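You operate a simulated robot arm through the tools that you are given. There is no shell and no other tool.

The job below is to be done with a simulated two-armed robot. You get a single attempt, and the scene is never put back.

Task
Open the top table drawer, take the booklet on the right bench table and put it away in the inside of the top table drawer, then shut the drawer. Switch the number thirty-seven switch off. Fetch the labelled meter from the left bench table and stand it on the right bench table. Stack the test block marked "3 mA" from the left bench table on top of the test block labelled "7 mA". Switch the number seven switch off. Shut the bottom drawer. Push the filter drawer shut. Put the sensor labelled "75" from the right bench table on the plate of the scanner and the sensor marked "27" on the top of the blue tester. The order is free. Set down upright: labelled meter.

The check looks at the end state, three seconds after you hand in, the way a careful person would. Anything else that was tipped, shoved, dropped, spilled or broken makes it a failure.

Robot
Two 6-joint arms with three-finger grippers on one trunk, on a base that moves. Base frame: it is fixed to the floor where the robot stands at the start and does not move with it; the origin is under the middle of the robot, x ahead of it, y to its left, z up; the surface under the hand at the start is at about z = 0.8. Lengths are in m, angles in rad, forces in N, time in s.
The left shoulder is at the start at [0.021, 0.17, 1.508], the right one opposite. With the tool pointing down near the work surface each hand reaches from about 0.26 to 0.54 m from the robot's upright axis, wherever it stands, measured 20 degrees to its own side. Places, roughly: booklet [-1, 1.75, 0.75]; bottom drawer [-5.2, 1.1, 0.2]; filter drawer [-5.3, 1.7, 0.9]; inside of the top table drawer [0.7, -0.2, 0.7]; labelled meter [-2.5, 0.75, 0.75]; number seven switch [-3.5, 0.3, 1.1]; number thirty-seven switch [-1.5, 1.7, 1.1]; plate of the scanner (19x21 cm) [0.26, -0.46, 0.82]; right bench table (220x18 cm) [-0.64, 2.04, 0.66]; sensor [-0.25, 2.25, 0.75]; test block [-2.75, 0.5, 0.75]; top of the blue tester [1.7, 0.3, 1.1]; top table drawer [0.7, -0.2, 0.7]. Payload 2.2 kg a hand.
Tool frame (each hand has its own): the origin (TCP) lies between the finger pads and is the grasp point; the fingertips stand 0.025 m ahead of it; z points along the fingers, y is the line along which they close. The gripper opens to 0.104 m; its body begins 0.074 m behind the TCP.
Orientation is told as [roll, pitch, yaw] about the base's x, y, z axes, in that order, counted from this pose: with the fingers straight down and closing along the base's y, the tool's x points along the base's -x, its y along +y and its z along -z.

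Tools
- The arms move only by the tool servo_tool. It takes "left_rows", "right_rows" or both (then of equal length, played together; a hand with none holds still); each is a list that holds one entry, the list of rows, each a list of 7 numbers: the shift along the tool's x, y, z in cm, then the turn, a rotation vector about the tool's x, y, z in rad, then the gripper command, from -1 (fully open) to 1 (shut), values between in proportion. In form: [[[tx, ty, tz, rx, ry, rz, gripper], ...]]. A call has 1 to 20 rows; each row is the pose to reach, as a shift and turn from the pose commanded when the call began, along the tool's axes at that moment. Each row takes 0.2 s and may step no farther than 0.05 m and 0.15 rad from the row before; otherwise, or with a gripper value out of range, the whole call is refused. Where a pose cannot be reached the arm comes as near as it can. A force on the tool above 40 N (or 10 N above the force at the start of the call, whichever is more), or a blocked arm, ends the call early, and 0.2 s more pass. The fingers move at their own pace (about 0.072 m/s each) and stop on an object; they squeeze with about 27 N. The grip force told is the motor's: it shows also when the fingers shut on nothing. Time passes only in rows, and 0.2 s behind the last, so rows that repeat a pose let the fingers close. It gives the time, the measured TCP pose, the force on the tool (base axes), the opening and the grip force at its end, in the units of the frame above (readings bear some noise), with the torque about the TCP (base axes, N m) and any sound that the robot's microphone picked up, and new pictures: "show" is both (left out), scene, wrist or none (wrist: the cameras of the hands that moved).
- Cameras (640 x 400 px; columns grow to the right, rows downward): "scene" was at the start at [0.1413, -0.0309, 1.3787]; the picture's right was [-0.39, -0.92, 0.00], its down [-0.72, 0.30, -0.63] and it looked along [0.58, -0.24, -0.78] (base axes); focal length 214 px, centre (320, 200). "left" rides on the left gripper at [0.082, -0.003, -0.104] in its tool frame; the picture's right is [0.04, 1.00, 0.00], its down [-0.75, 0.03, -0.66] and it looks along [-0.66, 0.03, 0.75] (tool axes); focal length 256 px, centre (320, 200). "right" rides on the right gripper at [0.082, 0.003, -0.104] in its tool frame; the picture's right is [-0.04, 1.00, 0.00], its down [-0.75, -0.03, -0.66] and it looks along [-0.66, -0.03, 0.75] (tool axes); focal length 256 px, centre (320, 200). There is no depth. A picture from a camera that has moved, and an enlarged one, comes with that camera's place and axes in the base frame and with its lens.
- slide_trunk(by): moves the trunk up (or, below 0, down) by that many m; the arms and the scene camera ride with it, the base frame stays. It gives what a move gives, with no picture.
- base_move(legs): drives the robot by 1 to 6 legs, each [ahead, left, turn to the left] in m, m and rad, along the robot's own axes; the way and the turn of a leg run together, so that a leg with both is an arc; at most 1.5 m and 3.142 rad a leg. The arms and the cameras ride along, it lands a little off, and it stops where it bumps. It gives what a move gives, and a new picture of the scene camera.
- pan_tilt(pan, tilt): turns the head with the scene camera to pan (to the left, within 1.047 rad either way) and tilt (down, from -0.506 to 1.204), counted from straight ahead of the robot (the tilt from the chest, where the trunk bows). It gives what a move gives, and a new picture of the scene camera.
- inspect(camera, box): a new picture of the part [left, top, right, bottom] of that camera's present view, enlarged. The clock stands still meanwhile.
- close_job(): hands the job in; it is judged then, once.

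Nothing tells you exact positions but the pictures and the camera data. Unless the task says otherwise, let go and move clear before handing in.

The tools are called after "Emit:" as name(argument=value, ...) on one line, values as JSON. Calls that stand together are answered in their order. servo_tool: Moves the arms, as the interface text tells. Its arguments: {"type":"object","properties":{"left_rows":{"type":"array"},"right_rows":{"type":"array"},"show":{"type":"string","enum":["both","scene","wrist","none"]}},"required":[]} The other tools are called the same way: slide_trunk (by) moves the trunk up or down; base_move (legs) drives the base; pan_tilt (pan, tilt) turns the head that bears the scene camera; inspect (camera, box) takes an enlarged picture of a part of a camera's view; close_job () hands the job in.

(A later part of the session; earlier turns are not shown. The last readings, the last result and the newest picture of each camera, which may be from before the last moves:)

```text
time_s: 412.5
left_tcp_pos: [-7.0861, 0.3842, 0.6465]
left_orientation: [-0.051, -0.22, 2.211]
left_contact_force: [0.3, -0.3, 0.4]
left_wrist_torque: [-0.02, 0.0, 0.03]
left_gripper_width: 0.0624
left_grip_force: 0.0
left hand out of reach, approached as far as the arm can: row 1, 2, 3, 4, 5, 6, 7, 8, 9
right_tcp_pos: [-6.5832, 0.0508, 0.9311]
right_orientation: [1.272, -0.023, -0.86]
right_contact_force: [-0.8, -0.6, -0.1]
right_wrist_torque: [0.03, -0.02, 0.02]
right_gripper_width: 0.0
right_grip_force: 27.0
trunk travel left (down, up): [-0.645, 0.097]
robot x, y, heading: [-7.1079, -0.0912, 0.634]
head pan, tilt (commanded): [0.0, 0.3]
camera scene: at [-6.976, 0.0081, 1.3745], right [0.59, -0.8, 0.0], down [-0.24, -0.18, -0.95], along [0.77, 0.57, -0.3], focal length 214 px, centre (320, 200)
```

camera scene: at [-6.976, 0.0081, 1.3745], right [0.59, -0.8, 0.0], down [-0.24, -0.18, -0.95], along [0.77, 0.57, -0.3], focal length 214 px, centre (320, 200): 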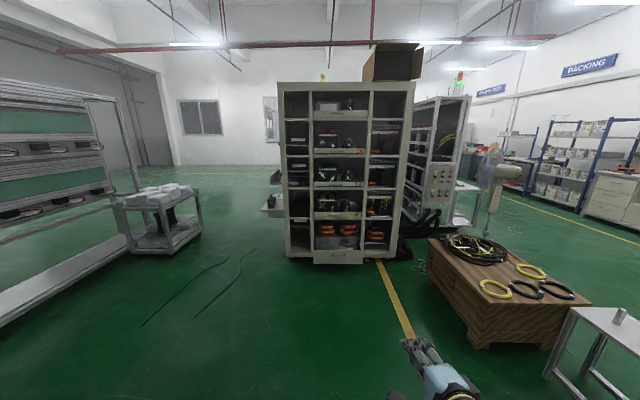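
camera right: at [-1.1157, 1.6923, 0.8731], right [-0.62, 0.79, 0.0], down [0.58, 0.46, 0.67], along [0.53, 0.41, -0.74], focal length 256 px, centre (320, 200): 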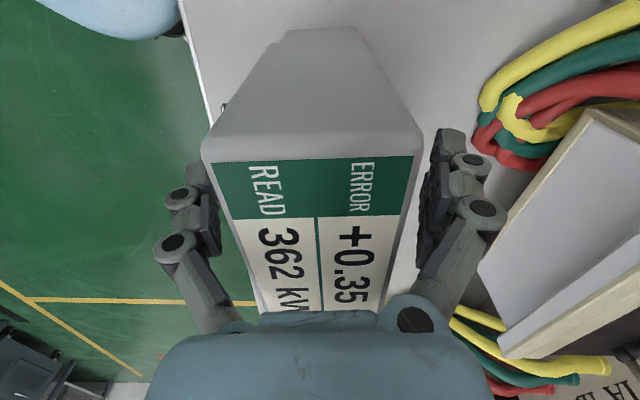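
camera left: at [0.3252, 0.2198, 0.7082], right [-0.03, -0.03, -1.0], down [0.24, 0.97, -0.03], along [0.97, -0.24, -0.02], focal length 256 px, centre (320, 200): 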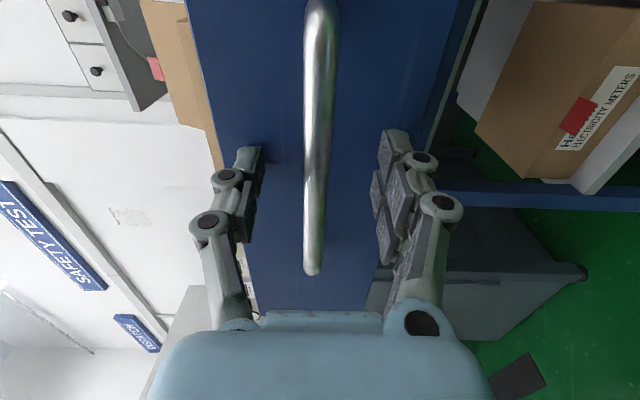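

Better idea: point both fists forward and push the wide bottom drawer with both. Bringing the left hand into the forward-pointing pose too.

Emit:
servo_tool(left_rows=[[[1.7, -2.1, -0.5, 0.105, 0, 0, 0.3], [3.4, -4.1, -1.1, 0.21, 0, 0, 1], [5, -6.1, -1.6, 0.315, 0, 0, 1], [6.7, -8.1, -2.1, 0.42, 0, 0, 1], [8.4, -10.1, -2.7, 0.525, 0, 0, 1], [10, -12.1, -3.2, 0.63, 0, 0, 1], [11.7, -14.1, -3.7, 0.735, 0, 0, 1], [13.4, -16.1, -4.3, 0.84, 0, 0, 1], [15, -18.2, -4.8, 0.945, 0, 0, 1], [16.7, -20.2, -5.3, 1.05, 0, 0, 1], [18.4, -22.2, -5.9, 1.155, 0, 0, 1], [20, -24.2, -6.4, 1.26, 0, 0, 1], [21.7, -26.2, -6.9, 1.365, 0, 0, 1], [23.4, -28.3, -7.5, 1.47, 0, 0, 1], [25, -30.3, -8, 1.571, 0, 0, 1], [25, -30.3, -8, 1.571, 0, 0, 1]]], show="scene")

```text
time_s: 416.1
left_tcp_pos: [-6.8063, 0.3016, 0.8545]
left_orientation: [-1.609, -0.271, 2.219]
left_contact_force: [-0.6, -0.1, 0.2]
left_wrist_torque: [0.03, -0.01, -0.02]
left_gripper_width: 0.0001
left_grip_force: 26.9
left hand out of reach, approached as far as the arm can: row 4, 5, 6, 7, 8, 9, 10, 11, 12, 13, 14, 15, 16
right_tcp_pos: [-6.5832, 0.05, 0.9326]
right_orientation: [1.274, -0.024, -0.859]
right_contact_force: [-0.8, 0.7, 0.3]
right_wrist_torque: [-0.02, 0.03, 0.01]
right_gripper_width: 0.0
right_grip_force: 27.5
trunk travel left (down, up): [-0.645, 0.097]
robot x, y, heading: [-7.1115, -0.0877, 0.637]
head pan, tilt (commanded): [0.0, 0.3]
stopped in row 16 (left hand): the arm was blocked; the commanded pose is now the measured one
camera scene: at [-6.9776, 0.008, 1.3747], right [0.59, -0.8, 0.0], down [-0.24, -0.18, -0.96], along [0.77, 0.57, -0.3], focal length 214 px, centre (320, 200)
```

scene: 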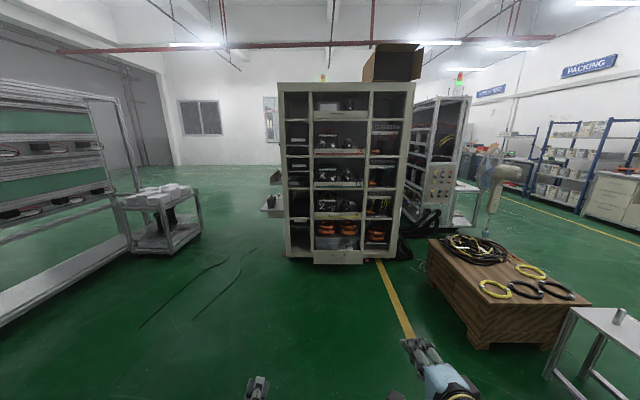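

Left fist is level and forward now. The right one must come lower to meet the low drawer, so I'll lower it about 8 cm.

Emit:
servo_tool(right_rows=[[[0, -2, -0.7, 0.1, 0, 0, 1], [0, -4.5, -1.5, 0.2, 0, 0, 1], [0, -7, -2.3, 0.3, 0, 0, 1], [0, -9, -3, 0.3, 0, 0, 1], [0, -9, -3, 0.3, 0, 0, 1]]], show="none")

```text
time_s: 417.3
left_tcp_pos: [-6.807, 0.3007, 0.853]
left_orientation: [-1.609, -0.27, 2.22]
left_contact_force: [-0.6, 0.1, 0.5]
left_wrist_torque: [-0.03, 0.0, 0.0]
left_gripper_width: 0.0
left_grip_force: 27.2
right_tcp_pos: [-6.623, 0.0126, 0.8545]
right_orientation: [0.973, -0.022, -0.86]
right_contact_force: [-0.9, 1.0, -0.2]
right_wrist_torque: [0.0, -0.03, -0.03]
right_gripper_width: 0.0001
right_grip_force: 26.9
right hand out of reach, approached as far as the arm can: row 1
trunk travel left (down, up): [-0.645, 0.097]
robot x, y, heading: [-7.1099, -0.0895, 0.637]
head pan, tilt (commanded): [0.0, 0.3]
```

Both fists are at the same height now. Drive toward the drawer, centred on it.

Emit:
base_move(legs=[[0, 0, -0.026], [0.7, -0.05, 0], [0.6, -0.05, 0]])

Emit:
pan_tilt(pan=0.0, tilt=0.8)

```text
time_s: 424.5
left_tcp_pos: [-5.6696, 0.9476, 0.8535]
left_orientation: [-1.61, -0.27, 2.18]
left_contact_force: [0.0, -1.2, 0.5]
left_wrist_torque: [0.02, 0.0, -0.01]
left_gripper_width: 0.0
left_grip_force: 27.0
right_tcp_pos: [-5.4997, 0.6515, 0.8543]
right_orientation: [0.973, -0.022, -0.899]
right_contact_force: [0.8, 0.0, 0.0]
right_wrist_torque: [0.01, -0.03, -0.01]
right_gripper_width: 0.0
right_grip_force: 26.6
trunk travel left (down, up): [-0.645, 0.097]
robot x, y, heading: [-5.9886, 0.5704, 0.598]
head pan, tilt (commanded): [0.0, 0.3]
camera scene: at [-5.8527, 0.6606, 1.3746], right [0.56, -0.83, 0.0], down [-0.25, -0.17, -0.96], along [0.79, 0.54, -0.3], focal length 214 px, centre (320, 200)
```

scene: 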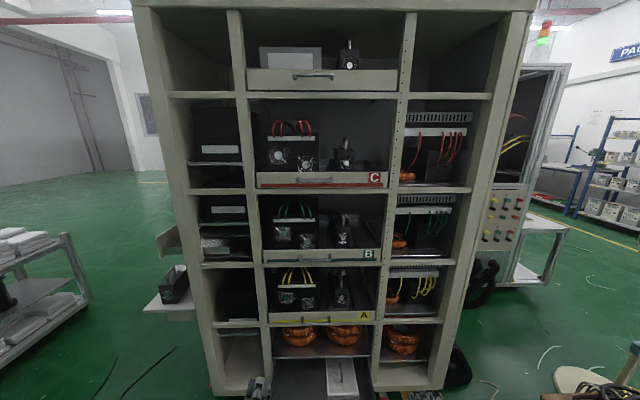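

```text
time_s: 425.4
left_tcp_pos: [-5.6707, 0.9474, 0.8531]
left_orientation: [-1.609, -0.271, 2.18]
left_contact_force: [-0.4, 0.3, 0.6]
left_wrist_torque: [-0.01, 0.0, -0.02]
left_gripper_width: 0.0
left_grip_force: 27.0
right_tcp_pos: [-5.4997, 0.6508, 0.8557]
right_orientation: [0.971, -0.023, -0.899]
right_contact_force: [1.2, -0.4, -0.5]
right_wrist_torque: [-0.05, 0.01, -0.04]
right_gripper_width: 0.0
right_grip_force: 27.7
trunk travel left (down, up): [-0.645, 0.097]
robot x, y, heading: [-5.995, 0.5684, 0.597]
head pan, tilt (commanded): [0.0, 0.799]
camera scene: at [-5.8636, 0.6532, 1.3304], right [0.56, -0.83, 0.0], down [-0.59, -0.4, -0.7], along [0.58, 0.39, -0.72], focal length 214 px, centre (320, 200)
```

scene: 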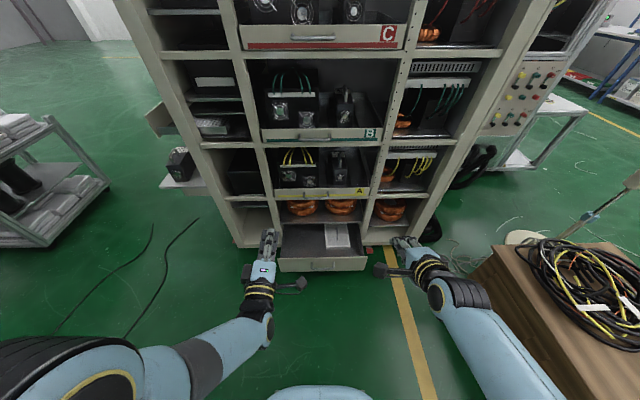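

Fists are lined up with both ends of the drawer front. Lowering the trunk in stages.

Emit:
slide_trunk(by=-0.4)

Emit:
pan_tilt(pan=0.3, tilt=0.8)

```text
time_s: 429.2
left_tcp_pos: [-5.6727, 0.9502, 0.4531]
left_orientation: [-1.608, -0.275, 2.18]
left_contact_force: [-0.9, 0.1, -0.1]
left_wrist_torque: [0.02, -0.02, 0.0]
left_gripper_width: 0.0
left_grip_force: 27.0
right_tcp_pos: [-5.5003, 0.6517, 0.455]
right_orientation: [0.973, -0.023, -0.901]
right_contact_force: [0.4, 0.0, 0.1]
right_wrist_torque: [0.02, -0.01, 0.01]
right_gripper_width: 0.0
right_grip_force: 26.8
trunk travel left (down, up): [-0.245, 0.497]
robot x, y, heading: [-5.9907, 0.5706, 0.598]
head pan, tilt (commanded): [0.0, 0.799]
```

```text
time_s: 430.1
left_tcp_pos: [-5.6719, 0.9497, 0.4521]
left_orientation: [-1.608, -0.277, 2.181]
left_contact_force: [0.0, -0.3, 0.0]
left_wrist_torque: [0.0, -0.01, 0.0]
left_gripper_width: 0.0
left_grip_force: 27.3
right_tcp_pos: [-5.4994, 0.6526, 0.455]
right_orientation: [0.973, -0.022, -0.898]
right_contact_force: [0.8, -0.3, -0.4]
right_wrist_torque: [0.01, 0.02, 0.02]
right_gripper_width: 0.0003
right_grip_force: 26.9
trunk travel left (down, up): [-0.245, 0.497]
robot x, y, heading: [-5.9878, 0.5674, 0.594]
head pan, tilt (commanded): [0.3, 0.799]
camera scene: at [-5.8695, 0.678, 0.9213], right [0.78, -0.62, 0.0], down [-0.45, -0.56, -0.7], along [0.43, 0.54, -0.72], focal length 214 px, centre (320, 200)
```

scene: 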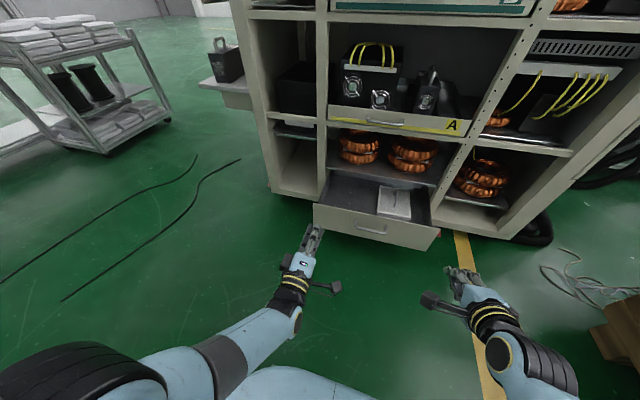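

Emit:
slide_trunk(by=-0.235)

Emit:
base_move(legs=[[0, 0, 0.014], [0.18, 0, 0]])

```text
time_s: 432.5
left_tcp_pos: [-5.6537, 0.9824, 0.2741]
left_orientation: [-1.751, -0.296, 2.234]
left_contact_force: [0.0, 0.0, 0.1]
left_wrist_torque: [-0.04, 0.03, 0.01]
left_gripper_width: 0.0
left_grip_force: 26.8
right_tcp_pos: [-5.4995, 0.6514, 0.2281]
right_orientation: [0.987, -0.02, -0.9]
right_contact_force: [0.0, 0.9, 0.2]
right_wrist_torque: [0.01, -0.02, 0.01]
right_gripper_width: 0.0
right_grip_force: 27.5
trunk travel left (down, up): [-0.01, 0.732]
robot x, y, heading: [-5.9898, 0.5683, 0.599]
head pan, tilt (commanded): [0.3, 0.799]
```

```text
time_s: 434.4
left_tcp_pos: [-5.5099, 1.0927, 0.2717]
left_orientation: [-1.747, -0.297, 2.246]
left_contact_force: [-0.6, -0.1, 0.1]
left_wrist_torque: [-0.01, -0.03, -0.03]
left_gripper_width: 0.0001
left_grip_force: 27.4
right_tcp_pos: [-5.3505, 0.7629, 0.2263]
right_orientation: [0.982, -0.022, -0.888]
right_contact_force: [-0.7, 0.2, -0.6]
right_wrist_torque: [-0.04, -0.01, -0.01]
right_gripper_width: 0.0
right_grip_force: 26.6
trunk travel left (down, up): [-0.01, 0.732]
robot x, y, heading: [-5.8355, 0.6767, 0.606]
head pan, tilt (commanded): [0.3, 0.799]
camera scene: at [-5.7086, 0.7915, 0.6865], right [0.79, -0.61, 0.0], down [-0.44, -0.56, -0.7], along [0.43, 0.56, -0.71], focal length 214 px, centre (320, 200)
```

scene: 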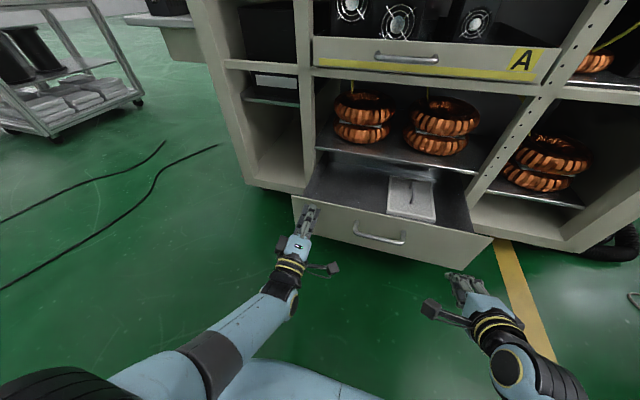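

The left elbow is resting on the floor and lifting that hand, so I'll stop: raise the trunk, back off a little, and swing the left arm outward out of the way, then push with the right hand only.

Emit:
slide_trunk(by=0.3)

Emit:
base_move(legs=[[-0.15, 0, 0]])

Emit:
servo_tool(left_rows=[[[-2.8, 0.1, -1.4, -0.098, 0, 0, 1], [-5.6, 0.3, -2.8, -0.196, 0, 0, 1], [-8.4, 0.4, -4.3, -0.295, 0, 0, 1], [-11.3, 0.6, -5.7, -0.393, 0, 0, 1], [-14, 0.7, -7.1, -0.491, 0, 0, 1], [-16.9, 0.9, -8.5, -0.589, 0, 0, 1], [-19.7, 1, -9.9, -0.687, 0, 0, 1], [-22.5, 1.2, -11.4, -0.786, 0, 0, 1], [-25.3, 1.3, -12.8, -0.884, 0, 0, 1], [-28.1, 1.4, -14.2, -0.982, 0, 0, 1], [-31, 1.6, -15.6, -1.08, 0, 0, 1], [-33.8, 1.7, -17, -1.178, 0, 0, 1], [-36.6, 1.9, -18.4, -1.276, 0, 0, 1], [-39.4, 2, -19.9, -1.375, 0, 0, 1], [-42.2, 2.2, -21.3, -1.473, 0, 0, 1], [-45, 2.3, -22.7, -1.571, 0, 0, 1], [-45, 2.3, -22.7, -1.571, 0, 0, 1]]], show="scene")

```text
time_s: 437.4
left_tcp_pos: [-5.5098, 1.0935, 0.5631]
left_orientation: [-1.735, -0.297, 2.241]
left_contact_force: [-0.8, 0.0, -0.1]
left_wrist_torque: [-0.03, 0.0, 0.0]
left_gripper_width: 0.0
left_grip_force: 27.1
right_tcp_pos: [-5.3517, 0.7628, 0.5193]
right_orientation: [0.972, -0.022, -0.886]
right_contact_force: [0.2, -0.5, -0.2]
right_wrist_torque: [0.01, 0.0, -0.02]
right_gripper_width: 0.0
right_grip_force: 26.7
trunk travel left (down, up): [-0.31, 0.432]
robot x, y, heading: [-5.8418, 0.6766, 0.61]
head pan, tilt (commanded): [0.3, 0.799]
```

```text
time_s: 438.7
left_tcp_pos: [-5.6329, 1.0059, 0.564]
left_orientation: [-1.736, -0.294, 2.239]
left_contact_force: [0.2, 0.1, -0.3]
left_wrist_torque: [0.0, 0.01, 0.0]
left_gripper_width: 0.0
left_grip_force: 27.0
right_tcp_pos: [-5.4753, 0.6746, 0.5189]
right_orientation: [0.974, -0.022, -0.888]
right_contact_force: [-0.7, 0.1, 0.7]
right_wrist_torque: [-0.02, -0.02, 0.03]
right_gripper_width: 0.0001
right_grip_force: 27.0
trunk travel left (down, up): [-0.31, 0.432]
robot x, y, heading: [-5.9617, 0.5925, 0.608]
head pan, tilt (commanded): [0.3, 0.799]
camera scene: at [-5.8492, 0.6948, 0.9888], right [0.79, -0.61, 0.0], down [-0.44, -0.57, -0.7], along [0.43, 0.55, -0.72], focal length 214 px, centre (320, 200)
```

scene: 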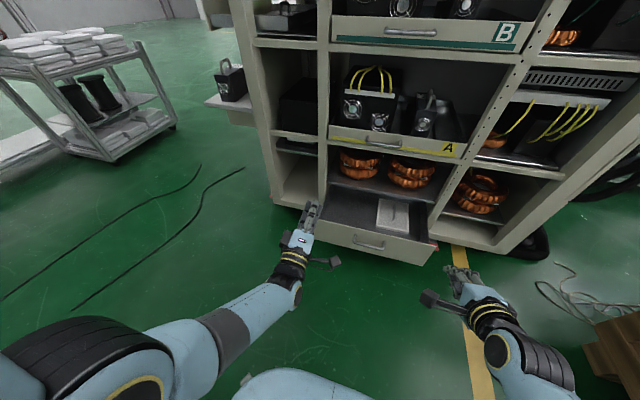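

```text
time_s: 442.3
left_tcp_pos: [-6.0983, 1.2172, 0.6015]
left_orientation: [-0.434, -0.234, 2.215]
left_contact_force: [-0.8, 0.0, 0.3]
left_wrist_torque: [-0.04, -0.04, 0.04]
left_gripper_width: 0.0001
left_grip_force: 26.8
left hand out of reach, approached as far as the arm can: row 10, 11, 12, 13, 14, 15, 16, 17
right_tcp_pos: [-5.4755, 0.675, 0.5196]
right_orientation: [0.973, -0.022, -0.888]
right_contact_force: [0.7, -0.6, 0.1]
right_wrist_torque: [0.0, -0.01, -0.01]
right_gripper_width: 0.0
right_grip_force: 27.0
trunk travel left (down, up): [-0.31, 0.432]
robot x, y, heading: [-5.9642, 0.5859, 0.608]
head pan, tilt (commanded): [0.3, 0.799]
camera scene: at [-5.8493, 0.6948, 0.9888], right [0.79, -0.61, 0.0], down [-0.44, -0.57, -0.7], along [0.43, 0.55, -0.72], focal length 214 px, centre (320, 200)
```

scene: 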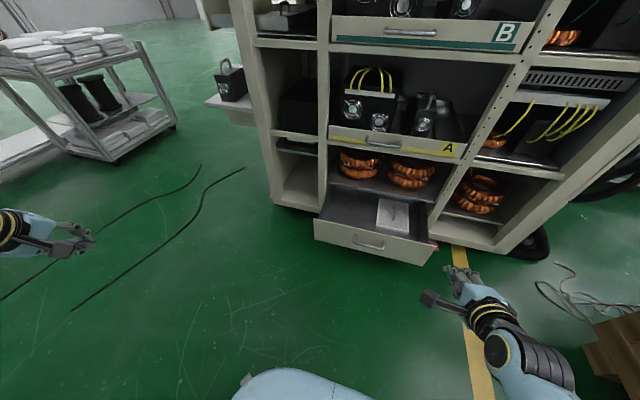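

The left arm is now out to the side. Lower the trunk again in steps, checking that the left arm stays free.

Emit:
slide_trunk(by=-0.2)

Emit:
slide_trunk(by=-0.08)

Emit:
pan_tilt(pan=0.15, tilt=0.7)

```text
time_s: 444.5
left_tcp_pos: [-6.1487, 1.1819, 0.3656]
left_orientation: [-0.218, -0.237, 2.164]
left_contact_force: [1.1, -0.3, 0.3]
left_wrist_torque: [0.04, 0.0, 0.02]
left_gripper_width: 0.0001
left_grip_force: 27.0
right_tcp_pos: [-5.4752, 0.6742, 0.3205]
right_orientation: [0.974, -0.023, -0.888]
right_contact_force: [-0.3, 0.7, 1.2]
right_wrist_torque: [0.01, -0.01, 0.02]
right_gripper_width: 0.0002
right_grip_force: 26.7
trunk travel left (down, up): [-0.11, 0.632]
robot x, y, heading: [-5.9656, 0.5874, 0.61]
head pan, tilt (commanded): [0.3, 0.799]
```

```text
time_s: 445.7
left_tcp_pos: [-6.1707, 1.1653, 0.2784]
left_orientation: [-0.126, -0.238, 2.143]
left_contact_force: [0.2, 0.7, 1.3]
left_wrist_torque: [-0.01, -0.02, -0.04]
left_gripper_width: 0.0002
left_grip_force: 26.8
right_tcp_pos: [-5.4756, 0.6755, 0.2401]
right_orientation: [0.973, -0.023, -0.887]
right_contact_force: [-0.4, -0.2, -0.4]
right_wrist_torque: [-0.02, 0.01, 0.0]
right_gripper_width: 0.0
right_grip_force: 26.8
trunk travel left (down, up): [-0.03, 0.712]
robot x, y, heading: [-5.9643, 0.5868, 0.612]
head pan, tilt (commanded): [0.3, 0.799]
```

```text
time_s: 446.4
left_tcp_pos: [-6.171, 1.1655, 0.2789]
left_orientation: [-0.127, -0.237, 2.144]
left_contact_force: [-0.1, -0.4, -0.7]
left_wrist_torque: [0.0, 0.0, -0.04]
left_gripper_width: 0.0001
left_grip_force: 27.1
right_tcp_pos: [-5.4764, 0.6737, 0.2406]
right_orientation: [0.971, -0.022, -0.889]
right_contact_force: [-0.3, 0.2, -0.3]
right_wrist_torque: [0.01, -0.01, -0.01]
right_gripper_width: 0.0003
right_grip_force: 26.8
trunk travel left (down, up): [-0.03, 0.712]
robot x, y, heading: [-5.9634, 0.5873, 0.608]
head pan, tilt (commanded): [0.15, 0.7]
camera scene: at [-5.82, 0.7018, 0.7105], right [0.69, -0.72, 0.0], down [-0.47, -0.44, -0.76], along [0.55, 0.53, -0.64], focal length 214 px, centre (320, 200)
```

scene: 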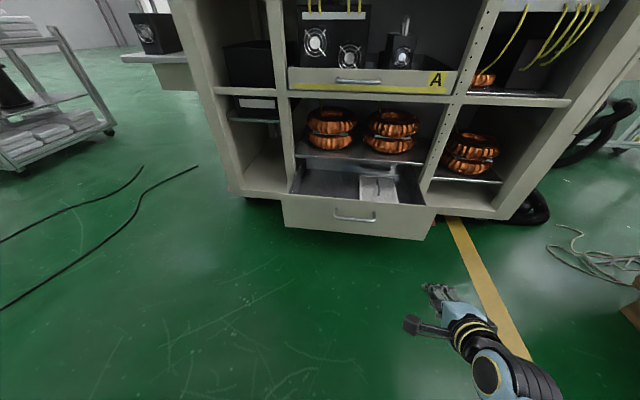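

Right fist is at drawer-front height. Slightly lower, then push forward with the base.

Emit:
slide_trunk(by=-0.02)

Emit:
base_move(legs=[[0.2, 0.03, 0]])

```text
time_s: 447.1
left_tcp_pos: [-6.1699, 1.165, 0.2576]
left_orientation: [-0.128, -0.237, 2.144]
left_contact_force: [0.0, -0.5, -1.0]
left_wrist_torque: [-0.01, 0.01, 0.01]
left_gripper_width: 0.0003
left_grip_force: 27.1
right_tcp_pos: [-5.4745, 0.6748, 0.2201]
right_orientation: [0.973, -0.023, -0.889]
right_contact_force: [0.0, -0.2, 0.4]
right_wrist_torque: [0.01, -0.04, 0.0]
right_gripper_width: 0.0
right_grip_force: 26.8
trunk travel left (down, up): [-0.01, 0.732]
robot x, y, heading: [-5.9631, 0.584, 0.606]
head pan, tilt (commanded): [0.15, 0.7]
```

```text
time_s: 448.6
left_tcp_pos: [-6.0253, 1.3028, 0.2586]
left_orientation: [-0.129, -0.238, 2.143]
left_contact_force: [0.8, -0.5, -0.1]
left_wrist_torque: [0.0, -0.01, 0.0]
left_gripper_width: 0.0
left_grip_force: 27.2
right_tcp_pos: [-5.3284, 0.8148, 0.2195]
right_orientation: [0.973, -0.023, -0.887]
right_contact_force: [-0.1, -0.1, 0.5]
right_wrist_torque: [0.01, 0.01, 0.0]
right_gripper_width: 0.0001
right_grip_force: 27.0
trunk travel left (down, up): [-0.01, 0.732]
robot x, y, heading: [-5.8177, 0.7202, 0.616]
head pan, tilt (commanded): [0.15, 0.7]
camera scene: at [-5.6725, 0.8418, 0.691], right [0.69, -0.72, 0.0], down [-0.47, -0.44, -0.76], along [0.55, 0.53, -0.64], focal length 214 px, centre (320, 200)
```

scene: 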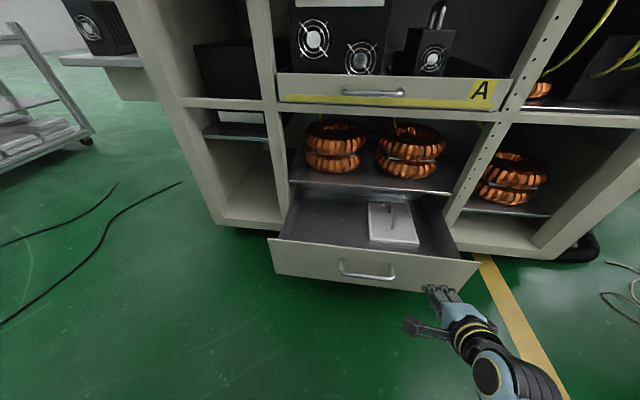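

Emit:
base_move(legs=[[0.12, 0.0, 0]])

Emit:
base_move(legs=[[0.07, 0.0, 0]])

```text
time_s: 449.9
left_tcp_pos: [-5.9256, 1.3731, 0.2574]
left_orientation: [-0.127, -0.238, 2.146]
left_contact_force: [-0.4, 0.2, 0.1]
left_wrist_torque: [-0.01, 0.0, 0.03]
left_gripper_width: 0.0001
left_grip_force: 27.1
right_tcp_pos: [-5.2322, 0.8827, 0.2198]
right_orientation: [0.973, -0.022, -0.887]
right_contact_force: [0.0, -0.7, 0.6]
right_wrist_torque: [0.01, 0.0, -0.05]
right_gripper_width: 0.0
right_grip_force: 27.1
trunk travel left (down, up): [-0.01, 0.732]
robot x, y, heading: [-5.7222, 0.7965, 0.612]
head pan, tilt (commanded): [0.15, 0.7]
camera scene: at [-5.5737, 0.9107, 0.691], right [0.69, -0.72, 0.0], down [-0.47, -0.44, -0.76], along [0.55, 0.53, -0.64], focal length 214 px, centre (320, 200)
```

scene: 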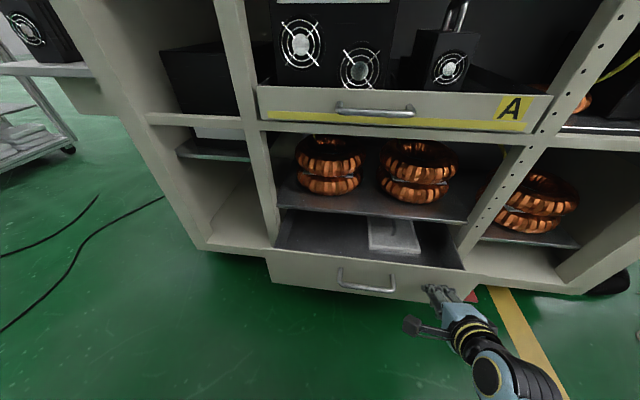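

```text
time_s: 450.9
left_tcp_pos: [-5.8683, 1.4141, 0.2576]
left_orientation: [-0.128, -0.238, 2.145]
left_contact_force: [-0.1, 1.0, -0.2]
left_wrist_torque: [0.02, 0.01, -0.01]
left_gripper_width: 0.0
left_grip_force: 26.7
right_tcp_pos: [-5.1709, 0.9245, 0.2205]
right_orientation: [0.973, -0.022, -0.886]
right_contact_force: [-0.7, -0.9, -0.2]
right_wrist_torque: [0.0, 0.01, -0.02]
right_gripper_width: 0.0
right_grip_force: 27.4
trunk travel left (down, up): [-0.01, 0.732]
robot x, y, heading: [-5.6598, 0.8369, 0.61]
head pan, tilt (commanded): [0.15, 0.7]
camera scene: at [-5.5154, 0.9516, 0.691], right [0.69, -0.72, 0.0], down [-0.47, -0.44, -0.76], along [0.55, 0.53, -0.64], focal length 214 px, centre (320, 200)
```

scene: 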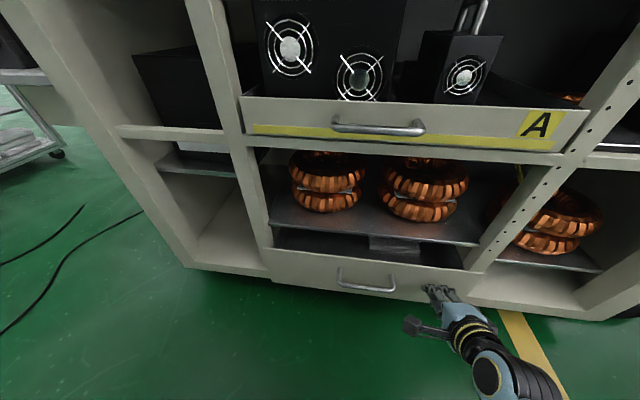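

Almost flush. Finishing with small servo pushes and force watching.

Emit:
servo_tool(right_rows=[[[0, 0.56, 0.83, 0, 0, 0, 1], [0, 1.0, 1.5, 0, 0, 0, 1], [0, 1.4, 2.1, 0, 0, 0, 1], [0, 1.8, 2.7, 0, 0, 0, 1], [0, 2.2, 3.3, 0, 0, 0, 1], [0, 2.6, 3.9, 0, 0, 0, 1]]], show="scene")

```text
time_s: 452.3
left_tcp_pos: [-5.868, 1.4128, 0.2581]
left_orientation: [-0.126, -0.239, 2.144]
left_contact_force: [-0.8, 0.1, 0.5]
left_wrist_torque: [0.0, 0.01, 0.02]
left_gripper_width: 0.0
left_grip_force: 27.0
right_tcp_pos: [-5.137, 0.9523, 0.2192]
right_orientation: [0.972, -0.024, -0.889]
right_contact_force: [-8.1, -4.4, 4.9]
right_wrist_torque: [-0.05, -0.11, -0.15]
right_gripper_width: 0.0002
right_grip_force: 27.2
trunk travel left (down, up): [-0.01, 0.732]
robot x, y, heading: [-5.6618, 0.8343, 0.611]
head pan, tilt (commanded): [0.15, 0.7]
camera scene: at [-5.5157, 0.9515, 0.6911], right [0.69, -0.72, 0.0], down [-0.47, -0.44, -0.77], along [0.55, 0.53, -0.64], focal length 214 px, centre (320, 200)
```

scene: 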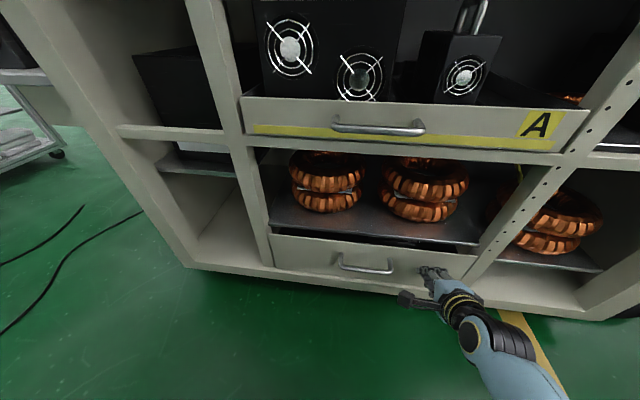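

Emit:
servo_tool(right_rows=[[[0, 0.25, 0.4, 0, 0, 0, 1], [0, 0.5, 0.75, 0, 0, 0, 1], [0, 0.75, 1.1, 0, 0, 0, 1], [0, 1.0, 1.5, 0, 0, 0, 1], [0, 1.3, 1.9, 0, 0, 0, 1]]], show="scene")

Emit:
inspect(camera="scene", box=[200, 180, 520, 380])

```text
time_s: 452.7
left_tcp_pos: [-5.8683, 1.4135, 0.2571]
left_orientation: [-0.127, -0.237, 2.142]
left_contact_force: [1.1, 0.1, 0.1]
left_wrist_torque: [-0.03, 0.01, 0.02]
left_gripper_width: 0.0
left_grip_force: 27.1
right_tcp_pos: [-5.1372, 0.9528, 0.2186]
right_orientation: [0.968, -0.023, -0.888]
right_contact_force: [-4.3, -3.8, 1.8]
right_wrist_torque: [-0.01, -0.04, -0.13]
right_gripper_width: 0.0006
right_grip_force: 27.1
trunk travel left (down, up): [-0.01, 0.732]
robot x, y, heading: [-5.6612, 0.835, 0.609]
head pan, tilt (commanded): [0.15, 0.7]
stopped in row 1 (right hand): the force on the tool passed its limit at 48 N (the readings are from after the stop); the commanded pose is now the measured one
camera scene: at [-5.5158, 0.9511, 0.691], right [0.69, -0.73, 0.0], down [-0.47, -0.44, -0.76], along [0.55, 0.53, -0.64], focal length 214 px, centre (320, 200)
```

scene: 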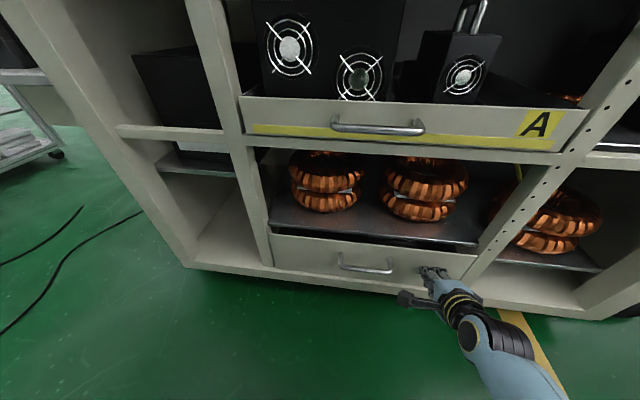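

```text
2.00 times, centred on (360, 280) of scene
camera zoom: at [-5.5158, 0.9511, 0.691], right [0.69, -0.73, 0.0], down [-0.47, -0.44, -0.76], along [0.55, 0.53, -0.64], focal length 429 px, centre (240, 40)
```

zoom: 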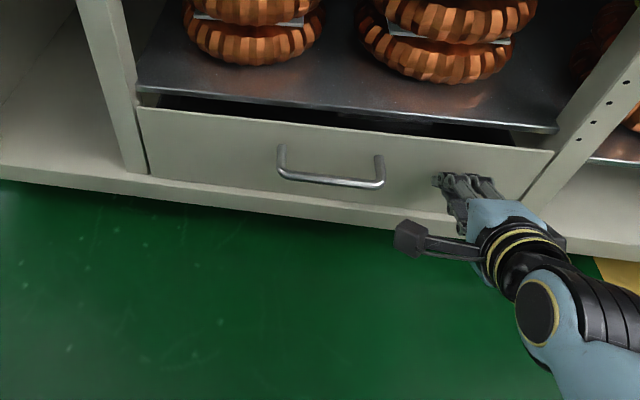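

The bottom drawer is fully shut. Now back away, raise the trunk and go look at the filter drawer on the rack's other side.

Emit:
base_move(legs=[[-0.6, 0, 0]])

Emit:
slide_trunk(by=0.68)

Emit:
pan_tilt(pan=0.35, tilt=0.4)

```text
time_s: 456.1
left_tcp_pos: [-6.3682, 1.0638, 0.2582]
left_orientation: [-0.128, -0.238, 2.142]
left_contact_force: [0.2, 0.5, -0.3]
left_wrist_torque: [0.0, -0.05, -0.02]
left_gripper_width: 0.0
left_grip_force: 27.4
right_tcp_pos: [-5.6357, 0.6043, 0.2192]
right_orientation: [0.969, -0.022, -0.889]
right_contact_force: [0.7, -0.1, -0.1]
right_wrist_torque: [-0.01, -0.03, -0.02]
right_gripper_width: 0.0001
right_grip_force: 27.3
trunk travel left (down, up): [-0.01, 0.732]
robot x, y, heading: [-6.1612, 0.4825, 0.611]
head pan, tilt (commanded): [0.15, 0.7]
camera scene: at [-6.0164, 0.6018, 0.691], right [0.69, -0.73, 0.0], down [-0.47, -0.44, -0.76], along [0.55, 0.53, -0.64], focal length 214 px, centre (320, 200)
```

scene: 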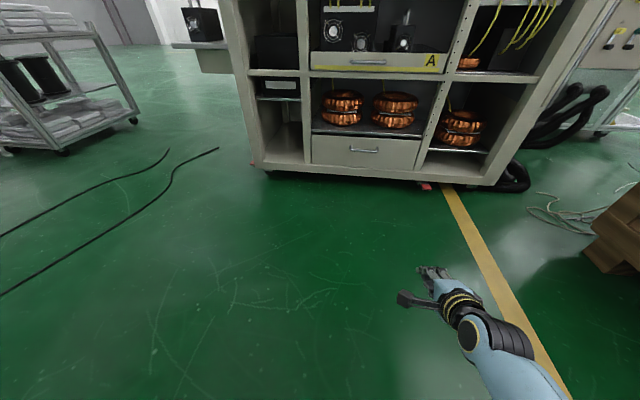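

```text
refused: 0.68 is not a number from -0.4 to 0.4
```

```text
time_s: 456.9
left_tcp_pos: [-6.3672, 1.0645, 0.2581]
left_orientation: [-0.127, -0.238, 2.143]
left_contact_force: [0.0, 0.4, -0.3]
left_wrist_torque: [-0.02, -0.01, 0.01]
left_gripper_width: 0.0
left_grip_force: 26.7
right_tcp_pos: [-5.6366, 0.6037, 0.2179]
right_orientation: [0.968, -0.022, -0.889]
right_contact_force: [-0.6, -0.7, -0.3]
right_wrist_torque: [-0.02, 0.0, 0.0]
right_gripper_width: 0.0
right_grip_force: 26.7
trunk travel left (down, up): [-0.01, 0.732]
robot x, y, heading: [-6.1607, 0.4884, 0.606]
head pan, tilt (commanded): [0.351, 0.4]
camera scene: at [-6.0248, 0.6192, 0.7178], right [0.82, -0.57, 0.0], down [-0.22, -0.32, -0.92], along [0.53, 0.75, -0.39], focal length 214 px, centre (320, 200)
```

scene: 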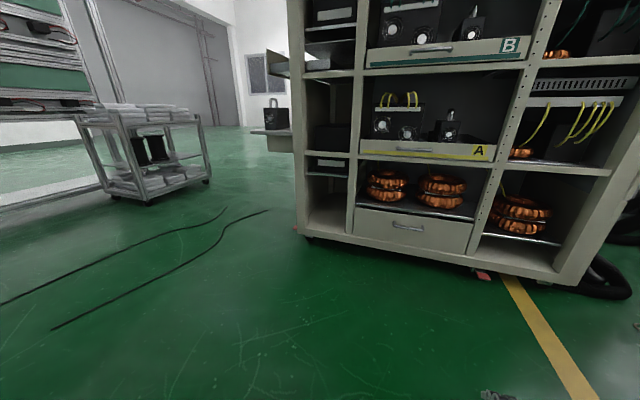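

Emit:
slide_trunk(by=0.4)

Emit:
slide_trunk(by=0.28)

Emit:
base_move(legs=[[0, 0.5, 0]])

Emit:
inspect(camera="scene", box=[220, 120, 460, 270])

```text
time_s: 460.8
left_tcp_pos: [-6.2838, 1.1234, 0.7146]
left_orientation: [-0.501, -0.233, 2.229]
left_contact_force: [0.5, 0.7, 0.1]
left_wrist_torque: [-0.02, -0.02, -0.01]
left_gripper_width: 0.0
left_grip_force: 27.0
right_tcp_pos: [-5.6362, 0.6034, 0.6187]
right_orientation: [0.968, -0.022, -0.887]
right_contact_force: [0.8, -1.0, -0.3]
right_wrist_torque: [0.0, -0.02, 0.01]
right_gripper_width: 0.0
right_grip_force: 27.1
trunk travel left (down, up): [-0.41, 0.332]
robot x, y, heading: [-6.1612, 0.4896, 0.609]
head pan, tilt (commanded): [0.351, 0.4]
```

```text
time_s: 463.6
left_tcp_pos: [-6.2759, 1.1291, 1.0077]
left_orientation: [-0.547, -0.232, 2.239]
left_contact_force: [-0.1, -0.2, -0.7]
left_wrist_torque: [0.01, -0.01, 0.01]
left_gripper_width: 0.0001
left_grip_force: 27.0
right_tcp_pos: [-5.6376, 0.6033, 0.8964]
right_orientation: [0.968, -0.024, -0.888]
right_contact_force: [-0.1, -1.0, 0.6]
right_wrist_torque: [-0.01, 0.0, 0.04]
right_gripper_width: 0.0
right_grip_force: 27.1
trunk travel left (down, up): [-0.69, 0.052]
robot x, y, heading: [-6.1598, 0.4873, 0.611]
head pan, tilt (commanded): [0.351, 0.4]
```

```text
time_s: 466.5
left_tcp_pos: [-6.5539, 1.5438, 1.0072]
left_orientation: [-0.547, -0.231, 2.229]
left_contact_force: [0.2, -0.9, -0.5]
left_wrist_torque: [-0.03, 0.03, -0.02]
left_gripper_width: 0.0
left_grip_force: 26.7
right_tcp_pos: [-5.9204, 1.0104, 0.8986]
right_orientation: [0.97, -0.023, -0.898]
right_contact_force: [-0.3, -0.2, 0.6]
right_wrist_torque: [0.0, -0.01, -0.01]
right_gripper_width: 0.0
right_grip_force: 27.3
trunk travel left (down, up): [-0.69, 0.052]
robot x, y, heading: [-6.4431, 0.8988, 0.6]
head pan, tilt (commanded): [0.351, 0.4]
camera scene: at [-6.3339, 1.0125, 1.4105], right [0.81, -0.58, 0.0], down [-0.23, -0.32, -0.92], along [0.54, 0.75, -0.39], focal length 214 px, centre (320, 200)
```

scene: 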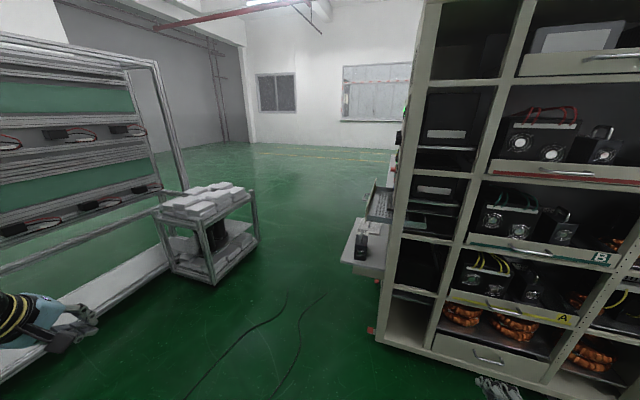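

```text
2.67 times, centred on (340, 195) of scene
camera zoom: at [-6.3339, 1.0125, 1.4105], right [0.81, -0.58, 0.0], down [-0.23, -0.32, -0.92], along [0.54, 0.75, -0.39], focal length 572 px, centre (267, 213)
```

zoom: 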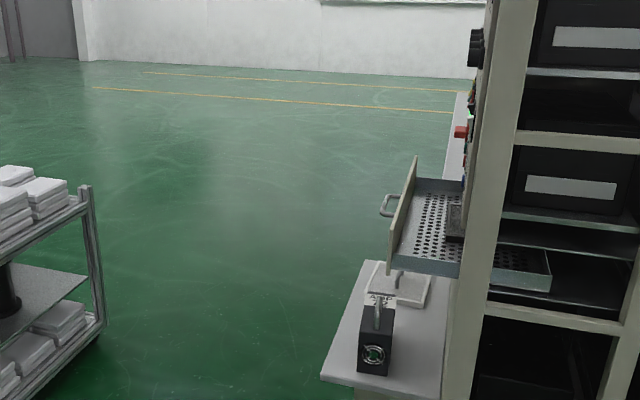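

The filter drawer's panel (with handle) sticks out about 18 cm on the rack's side at z≈0.83–0.95, with a side table and a small box below it that I must not touch. I'll tuck the left arm, turn to face along the drawer's closing direction, and drive around to the panel.

Emit:
servo_tool(left_rows=[[[2.9, 0.4, 2.1, 0, 0, 0, 1], [5.9, 0.8, 4.3, 0, 0, 0, 1], [8.8, 1.3, 6.4, 0, 0, 0, 1], [11.7, 1.7, 8.5, 0, 0, 0, 1], [14.7, 2.1, 10.6, 0, 0, 0, 1], [17.6, 2.5, 12.8, 0, 0, 0, 1], [20.5, 2.9, 14.9, 0, 0, 0, 1], [23.5, 3.4, 17, 0, 0, 0, 1], [26.4, 3.8, 19.1, 0, 0, 0, 1], [29.3, 4.2, 21.3, 0, 0, 0, 1], [32.3, 4.6, 23.4, 0, 0, 0, 1], [35.2, 5, 25.5, 0, 0, 0, 1], [35.2, 5, 25.5, 0, 0, 0, 1]]], show="none")

Emit:
base_move(legs=[[0, 0, -1.56]])

```text
time_s: 469.3
left_tcp_pos: [-6.5427, 1.5202, 1.0114]
left_orientation: [-0.559, -0.228, 2.224]
left_contact_force: [-0.2, -0.3, -0.2]
left_wrist_torque: [-0.03, 0.0, -0.01]
left_gripper_width: 0.0002
left_grip_force: 26.8
left hand out of reach, approached as far as the arm can: row 1, 2, 3, 4, 5, 6, 7, 8, 9, 10, 11, 12, 13
right_tcp_pos: [-5.9194, 1.0117, 0.8982]
right_orientation: [0.969, -0.023, -0.898]
right_contact_force: [1.0, -0.2, -0.4]
right_wrist_torque: [0.03, -0.01, 0.04]
right_gripper_width: 0.0
right_grip_force: 27.1
trunk travel left (down, up): [-0.69, 0.052]
robot x, y, heading: [-6.4474, 0.8985, 0.603]
head pan, tilt (commanded): [0.351, 0.4]
```

```text
time_s: 473.6
left_tcp_pos: [-5.8237, 0.9916, 1.0102]
left_orientation: [-0.559, -0.229, 0.651]
left_contact_force: [0.2, -0.4, -1.1]
left_wrist_torque: [0.0, 0.02, 0.01]
left_gripper_width: 0.0
left_grip_force: 26.4
right_tcp_pos: [-6.3359, 0.3723, 0.8977]
right_orientation: [0.969, -0.021, -2.471]
right_contact_force: [-0.2, 0.1, -1.1]
right_wrist_torque: [0.01, 0.01, 0.01]
right_gripper_width: 0.0
right_grip_force: 27.3
trunk travel left (down, up): [-0.69, 0.052]
robot x, y, heading: [-6.4482, 0.8993, -0.97]
head pan, tilt (commanded): [0.351, 0.4]
camera scene: at [-6.3304, 0.7845, 1.4105], right [-0.58, -0.81, 0.0], down [-0.32, 0.23, -0.92], along [0.75, -0.54, -0.39], focal length 214 px, centre (320, 200)
```

scene: 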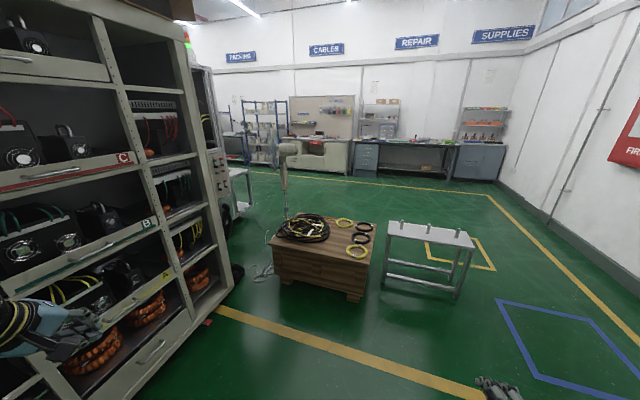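

The left arm stays out to the side, which is fine. I'll use an oblique stance: turn partly left, back out past the rack's corner, then slide along outside the filter drawer.

Emit:
base_move(legs=[[0, 0, 0.534], [-0.706, 0.408, 0]])

Emit:
pan_tilt(pan=0.3, tilt=0.4)

```text
time_s: 479.4
left_tcp_pos: [-6.4424, 1.9634, 1.0092]
left_orientation: [-0.56, -0.229, 1.2]
left_contact_force: [-0.1, -0.1, -0.2]
left_wrist_torque: [0.0, 0.02, 0.0]
left_gripper_width: 0.0
left_grip_force: 26.9
right_tcp_pos: [-6.5545, 1.1677, 0.8976]
right_orientation: [0.97, -0.024, -1.921]
right_contact_force: [-0.7, -0.5, 0.2]
right_wrist_torque: [0.01, 0.0, 0.03]
right_gripper_width: 0.0
right_grip_force: 27.3
trunk travel left (down, up): [-0.69, 0.052]
robot x, y, heading: [-6.9238, 1.5561, -0.424]
head pan, tilt (commanded): [0.351, 0.4]
camera scene: at [-6.7667, 1.5215, 1.4105], right [-0.07, -1.0, 0.0], down [-0.39, 0.03, -0.92], along [0.92, -0.07, -0.39], focal length 214 px, centre (320, 200)
```

scene: 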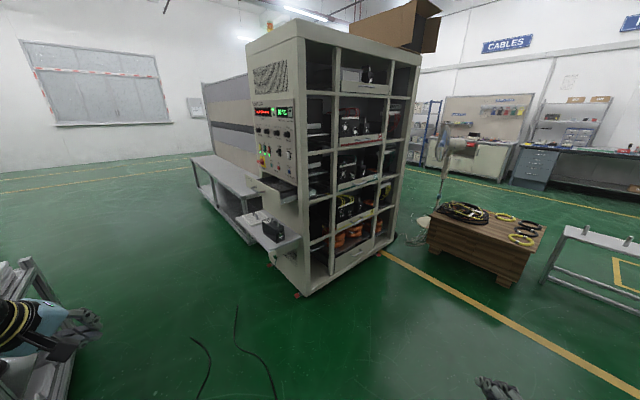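

```text
time_s: 480.1
left_tcp_pos: [-6.443, 1.9643, 1.0101]
left_orientation: [-0.56, -0.227, 1.201]
left_contact_force: [0.1, -0.6, -0.6]
left_wrist_torque: [0.01, -0.02, 0.01]
left_gripper_width: 0.0002
left_grip_force: 27.0
right_tcp_pos: [-6.5547, 1.1673, 0.8976]
right_orientation: [0.968, -0.023, -1.92]
right_contact_force: [0.1, -0.1, 0.2]
right_wrist_torque: [-0.03, 0.0, -0.01]
right_gripper_width: 0.0
right_grip_force: 26.8
trunk travel left (down, up): [-0.69, 0.052]
robot x, y, heading: [-6.9225, 1.5531, -0.427]
head pan, tilt (commanded): [0.3, 0.4]
camera scene: at [-6.767, 1.5168, 1.4105], right [-0.12, -0.99, 0.0], down [-0.39, 0.05, -0.92], along [0.91, -0.11, -0.39], focal length 214 px, centre (320, 200)
```

scene: 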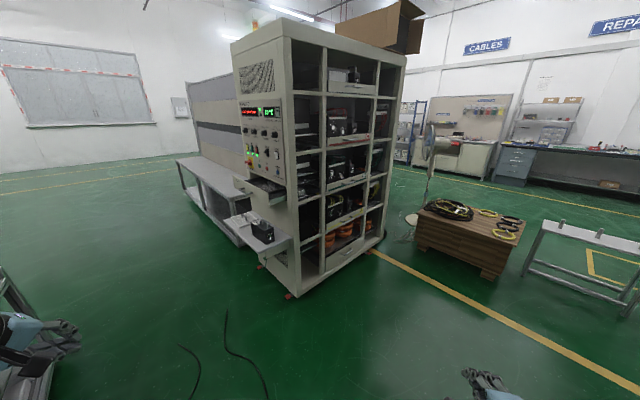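

Now I see the side: a control panel with buttons above, the filter drawer below it, then a small shelf with a box. Zooming in for accurate geometry.

Emit:
inspect(camera="scene", box=[210, 140, 306, 200])

Emit:
inspect(camera="scene", box=[210, 180, 306, 240])

Emit:
inspect(camera="scene", box=[0, 220, 160, 320])

```text
6.67 times, centred on (258, 170) of scene
camera zoom: at [-6.767, 1.5168, 1.4105], right [-0.12, -0.99, 0.0], down [-0.39, 0.05, -0.92], along [0.91, -0.11, -0.39], focal length 1430 px, centre (733, 400)
```

zoom: 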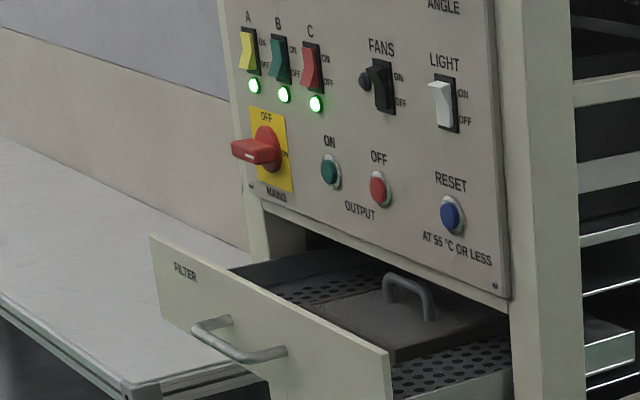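

```text
6.67 times, centred on (258, 210) of scene
camera zoom: at [-6.767, 1.5168, 1.4105], right [-0.12, -0.99, 0.0], down [-0.39, 0.05, -0.92], along [0.91, -0.11, -0.39], focal length 1430 px, centre (733, 133)
```

zoom: 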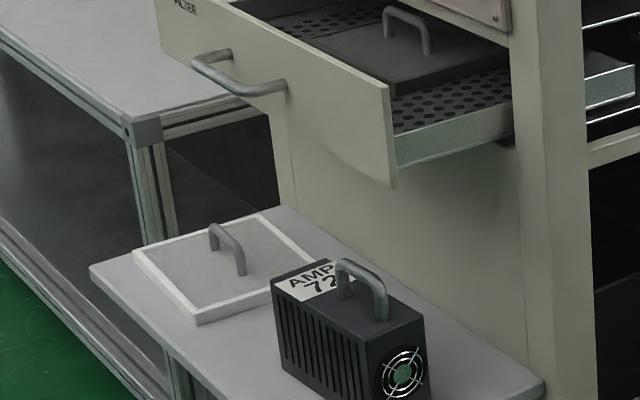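

```text
4.00 times, centred on (80, 270) of scene
camera zoom: at [-6.767, 1.5168, 1.4105], right [-0.12, -0.99, 0.0], down [-0.39, 0.05, -0.92], along [0.91, -0.11, -0.39], focal length 858 px, centre (1280, -80)
```

zoom: 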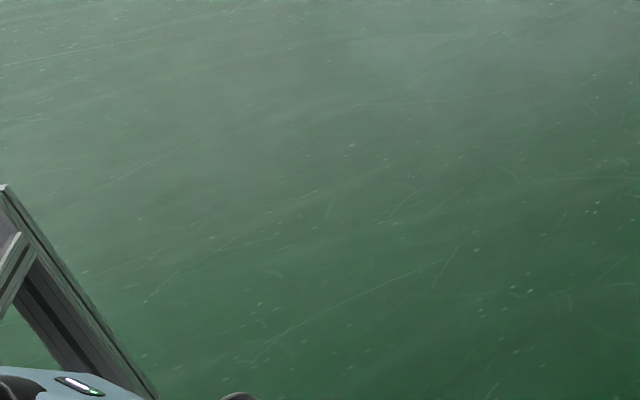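

The panel spans e1-wise about 53 cm; I'll push it near its close end, left of the handle, below the control buttons. Sliding along outside it now in two legs.

Emit:
base_move(legs=[[0.333, 0.505, 0]])

Emit:
pan_tilt(pan=0.0, tilt=0.5)

```text
time_s: 483.4
left_tcp_pos: [-5.9417, 2.288, 1.0096]
left_orientation: [-0.559, -0.228, 1.209]
left_contact_force: [-0.4, 0.1, -0.1]
left_wrist_torque: [0.02, -0.01, -0.02]
left_gripper_width: 0.0
left_grip_force: 26.5
right_tcp_pos: [-6.049, 1.4902, 0.8987]
right_orientation: [0.969, -0.024, -1.915]
right_contact_force: [0.3, 0.1, -0.2]
right_wrist_torque: [0.02, 0.0, 0.01]
right_gripper_width: 0.0001
right_grip_force: 26.6
trunk travel left (down, up): [-0.69, 0.052]
robot x, y, heading: [-6.4202, 1.8801, -0.422]
head pan, tilt (commanded): [0.3, 0.4]
camera scene: at [-6.2626, 1.8383, 1.4104], right [-0.12, -0.99, 0.0], down [-0.39, 0.05, -0.92], along [0.91, -0.11, -0.39], focal length 214 px, centre (320, 200)
```

scene: 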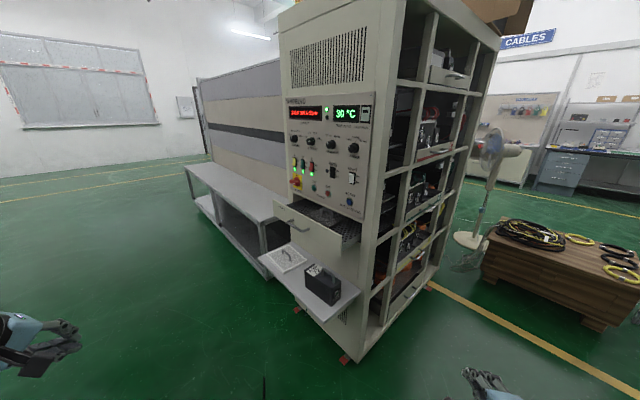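

```text
time_s: 484.2
left_tcp_pos: [-5.9424, 2.2876, 1.0105]
left_orientation: [-0.562, -0.228, 1.207]
left_contact_force: [-0.2, 0.4, 0.1]
left_wrist_torque: [0.0, 0.0, -0.02]
left_gripper_width: 0.0
left_grip_force: 26.9
right_tcp_pos: [-6.0478, 1.4898, 0.8974]
right_orientation: [0.969, -0.024, -1.916]
right_contact_force: [-0.5, -0.5, 0.5]
right_wrist_torque: [0.01, 0.0, -0.01]
right_gripper_width: 0.0
right_grip_force: 27.0
trunk travel left (down, up): [-0.69, 0.052]
robot x, y, heading: [-6.4183, 1.8769, -0.421]
head pan, tilt (commanded): [0.0, 0.499]
camera scene: at [-6.2719, 1.812, 1.4014], right [-0.4, -0.91, 0.0], down [-0.44, 0.19, -0.88], along [0.8, -0.36, -0.48], focal length 214 px, centre (320, 200)
```

scene: 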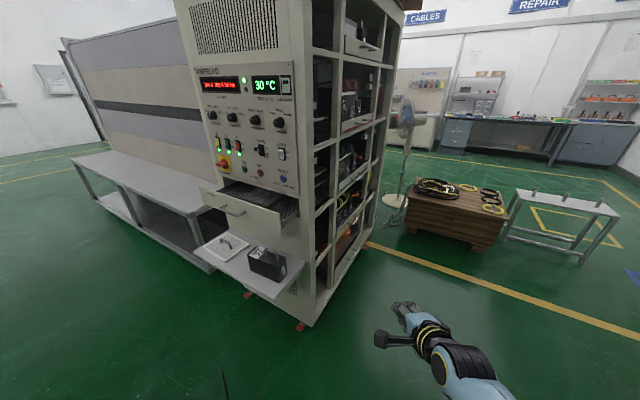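

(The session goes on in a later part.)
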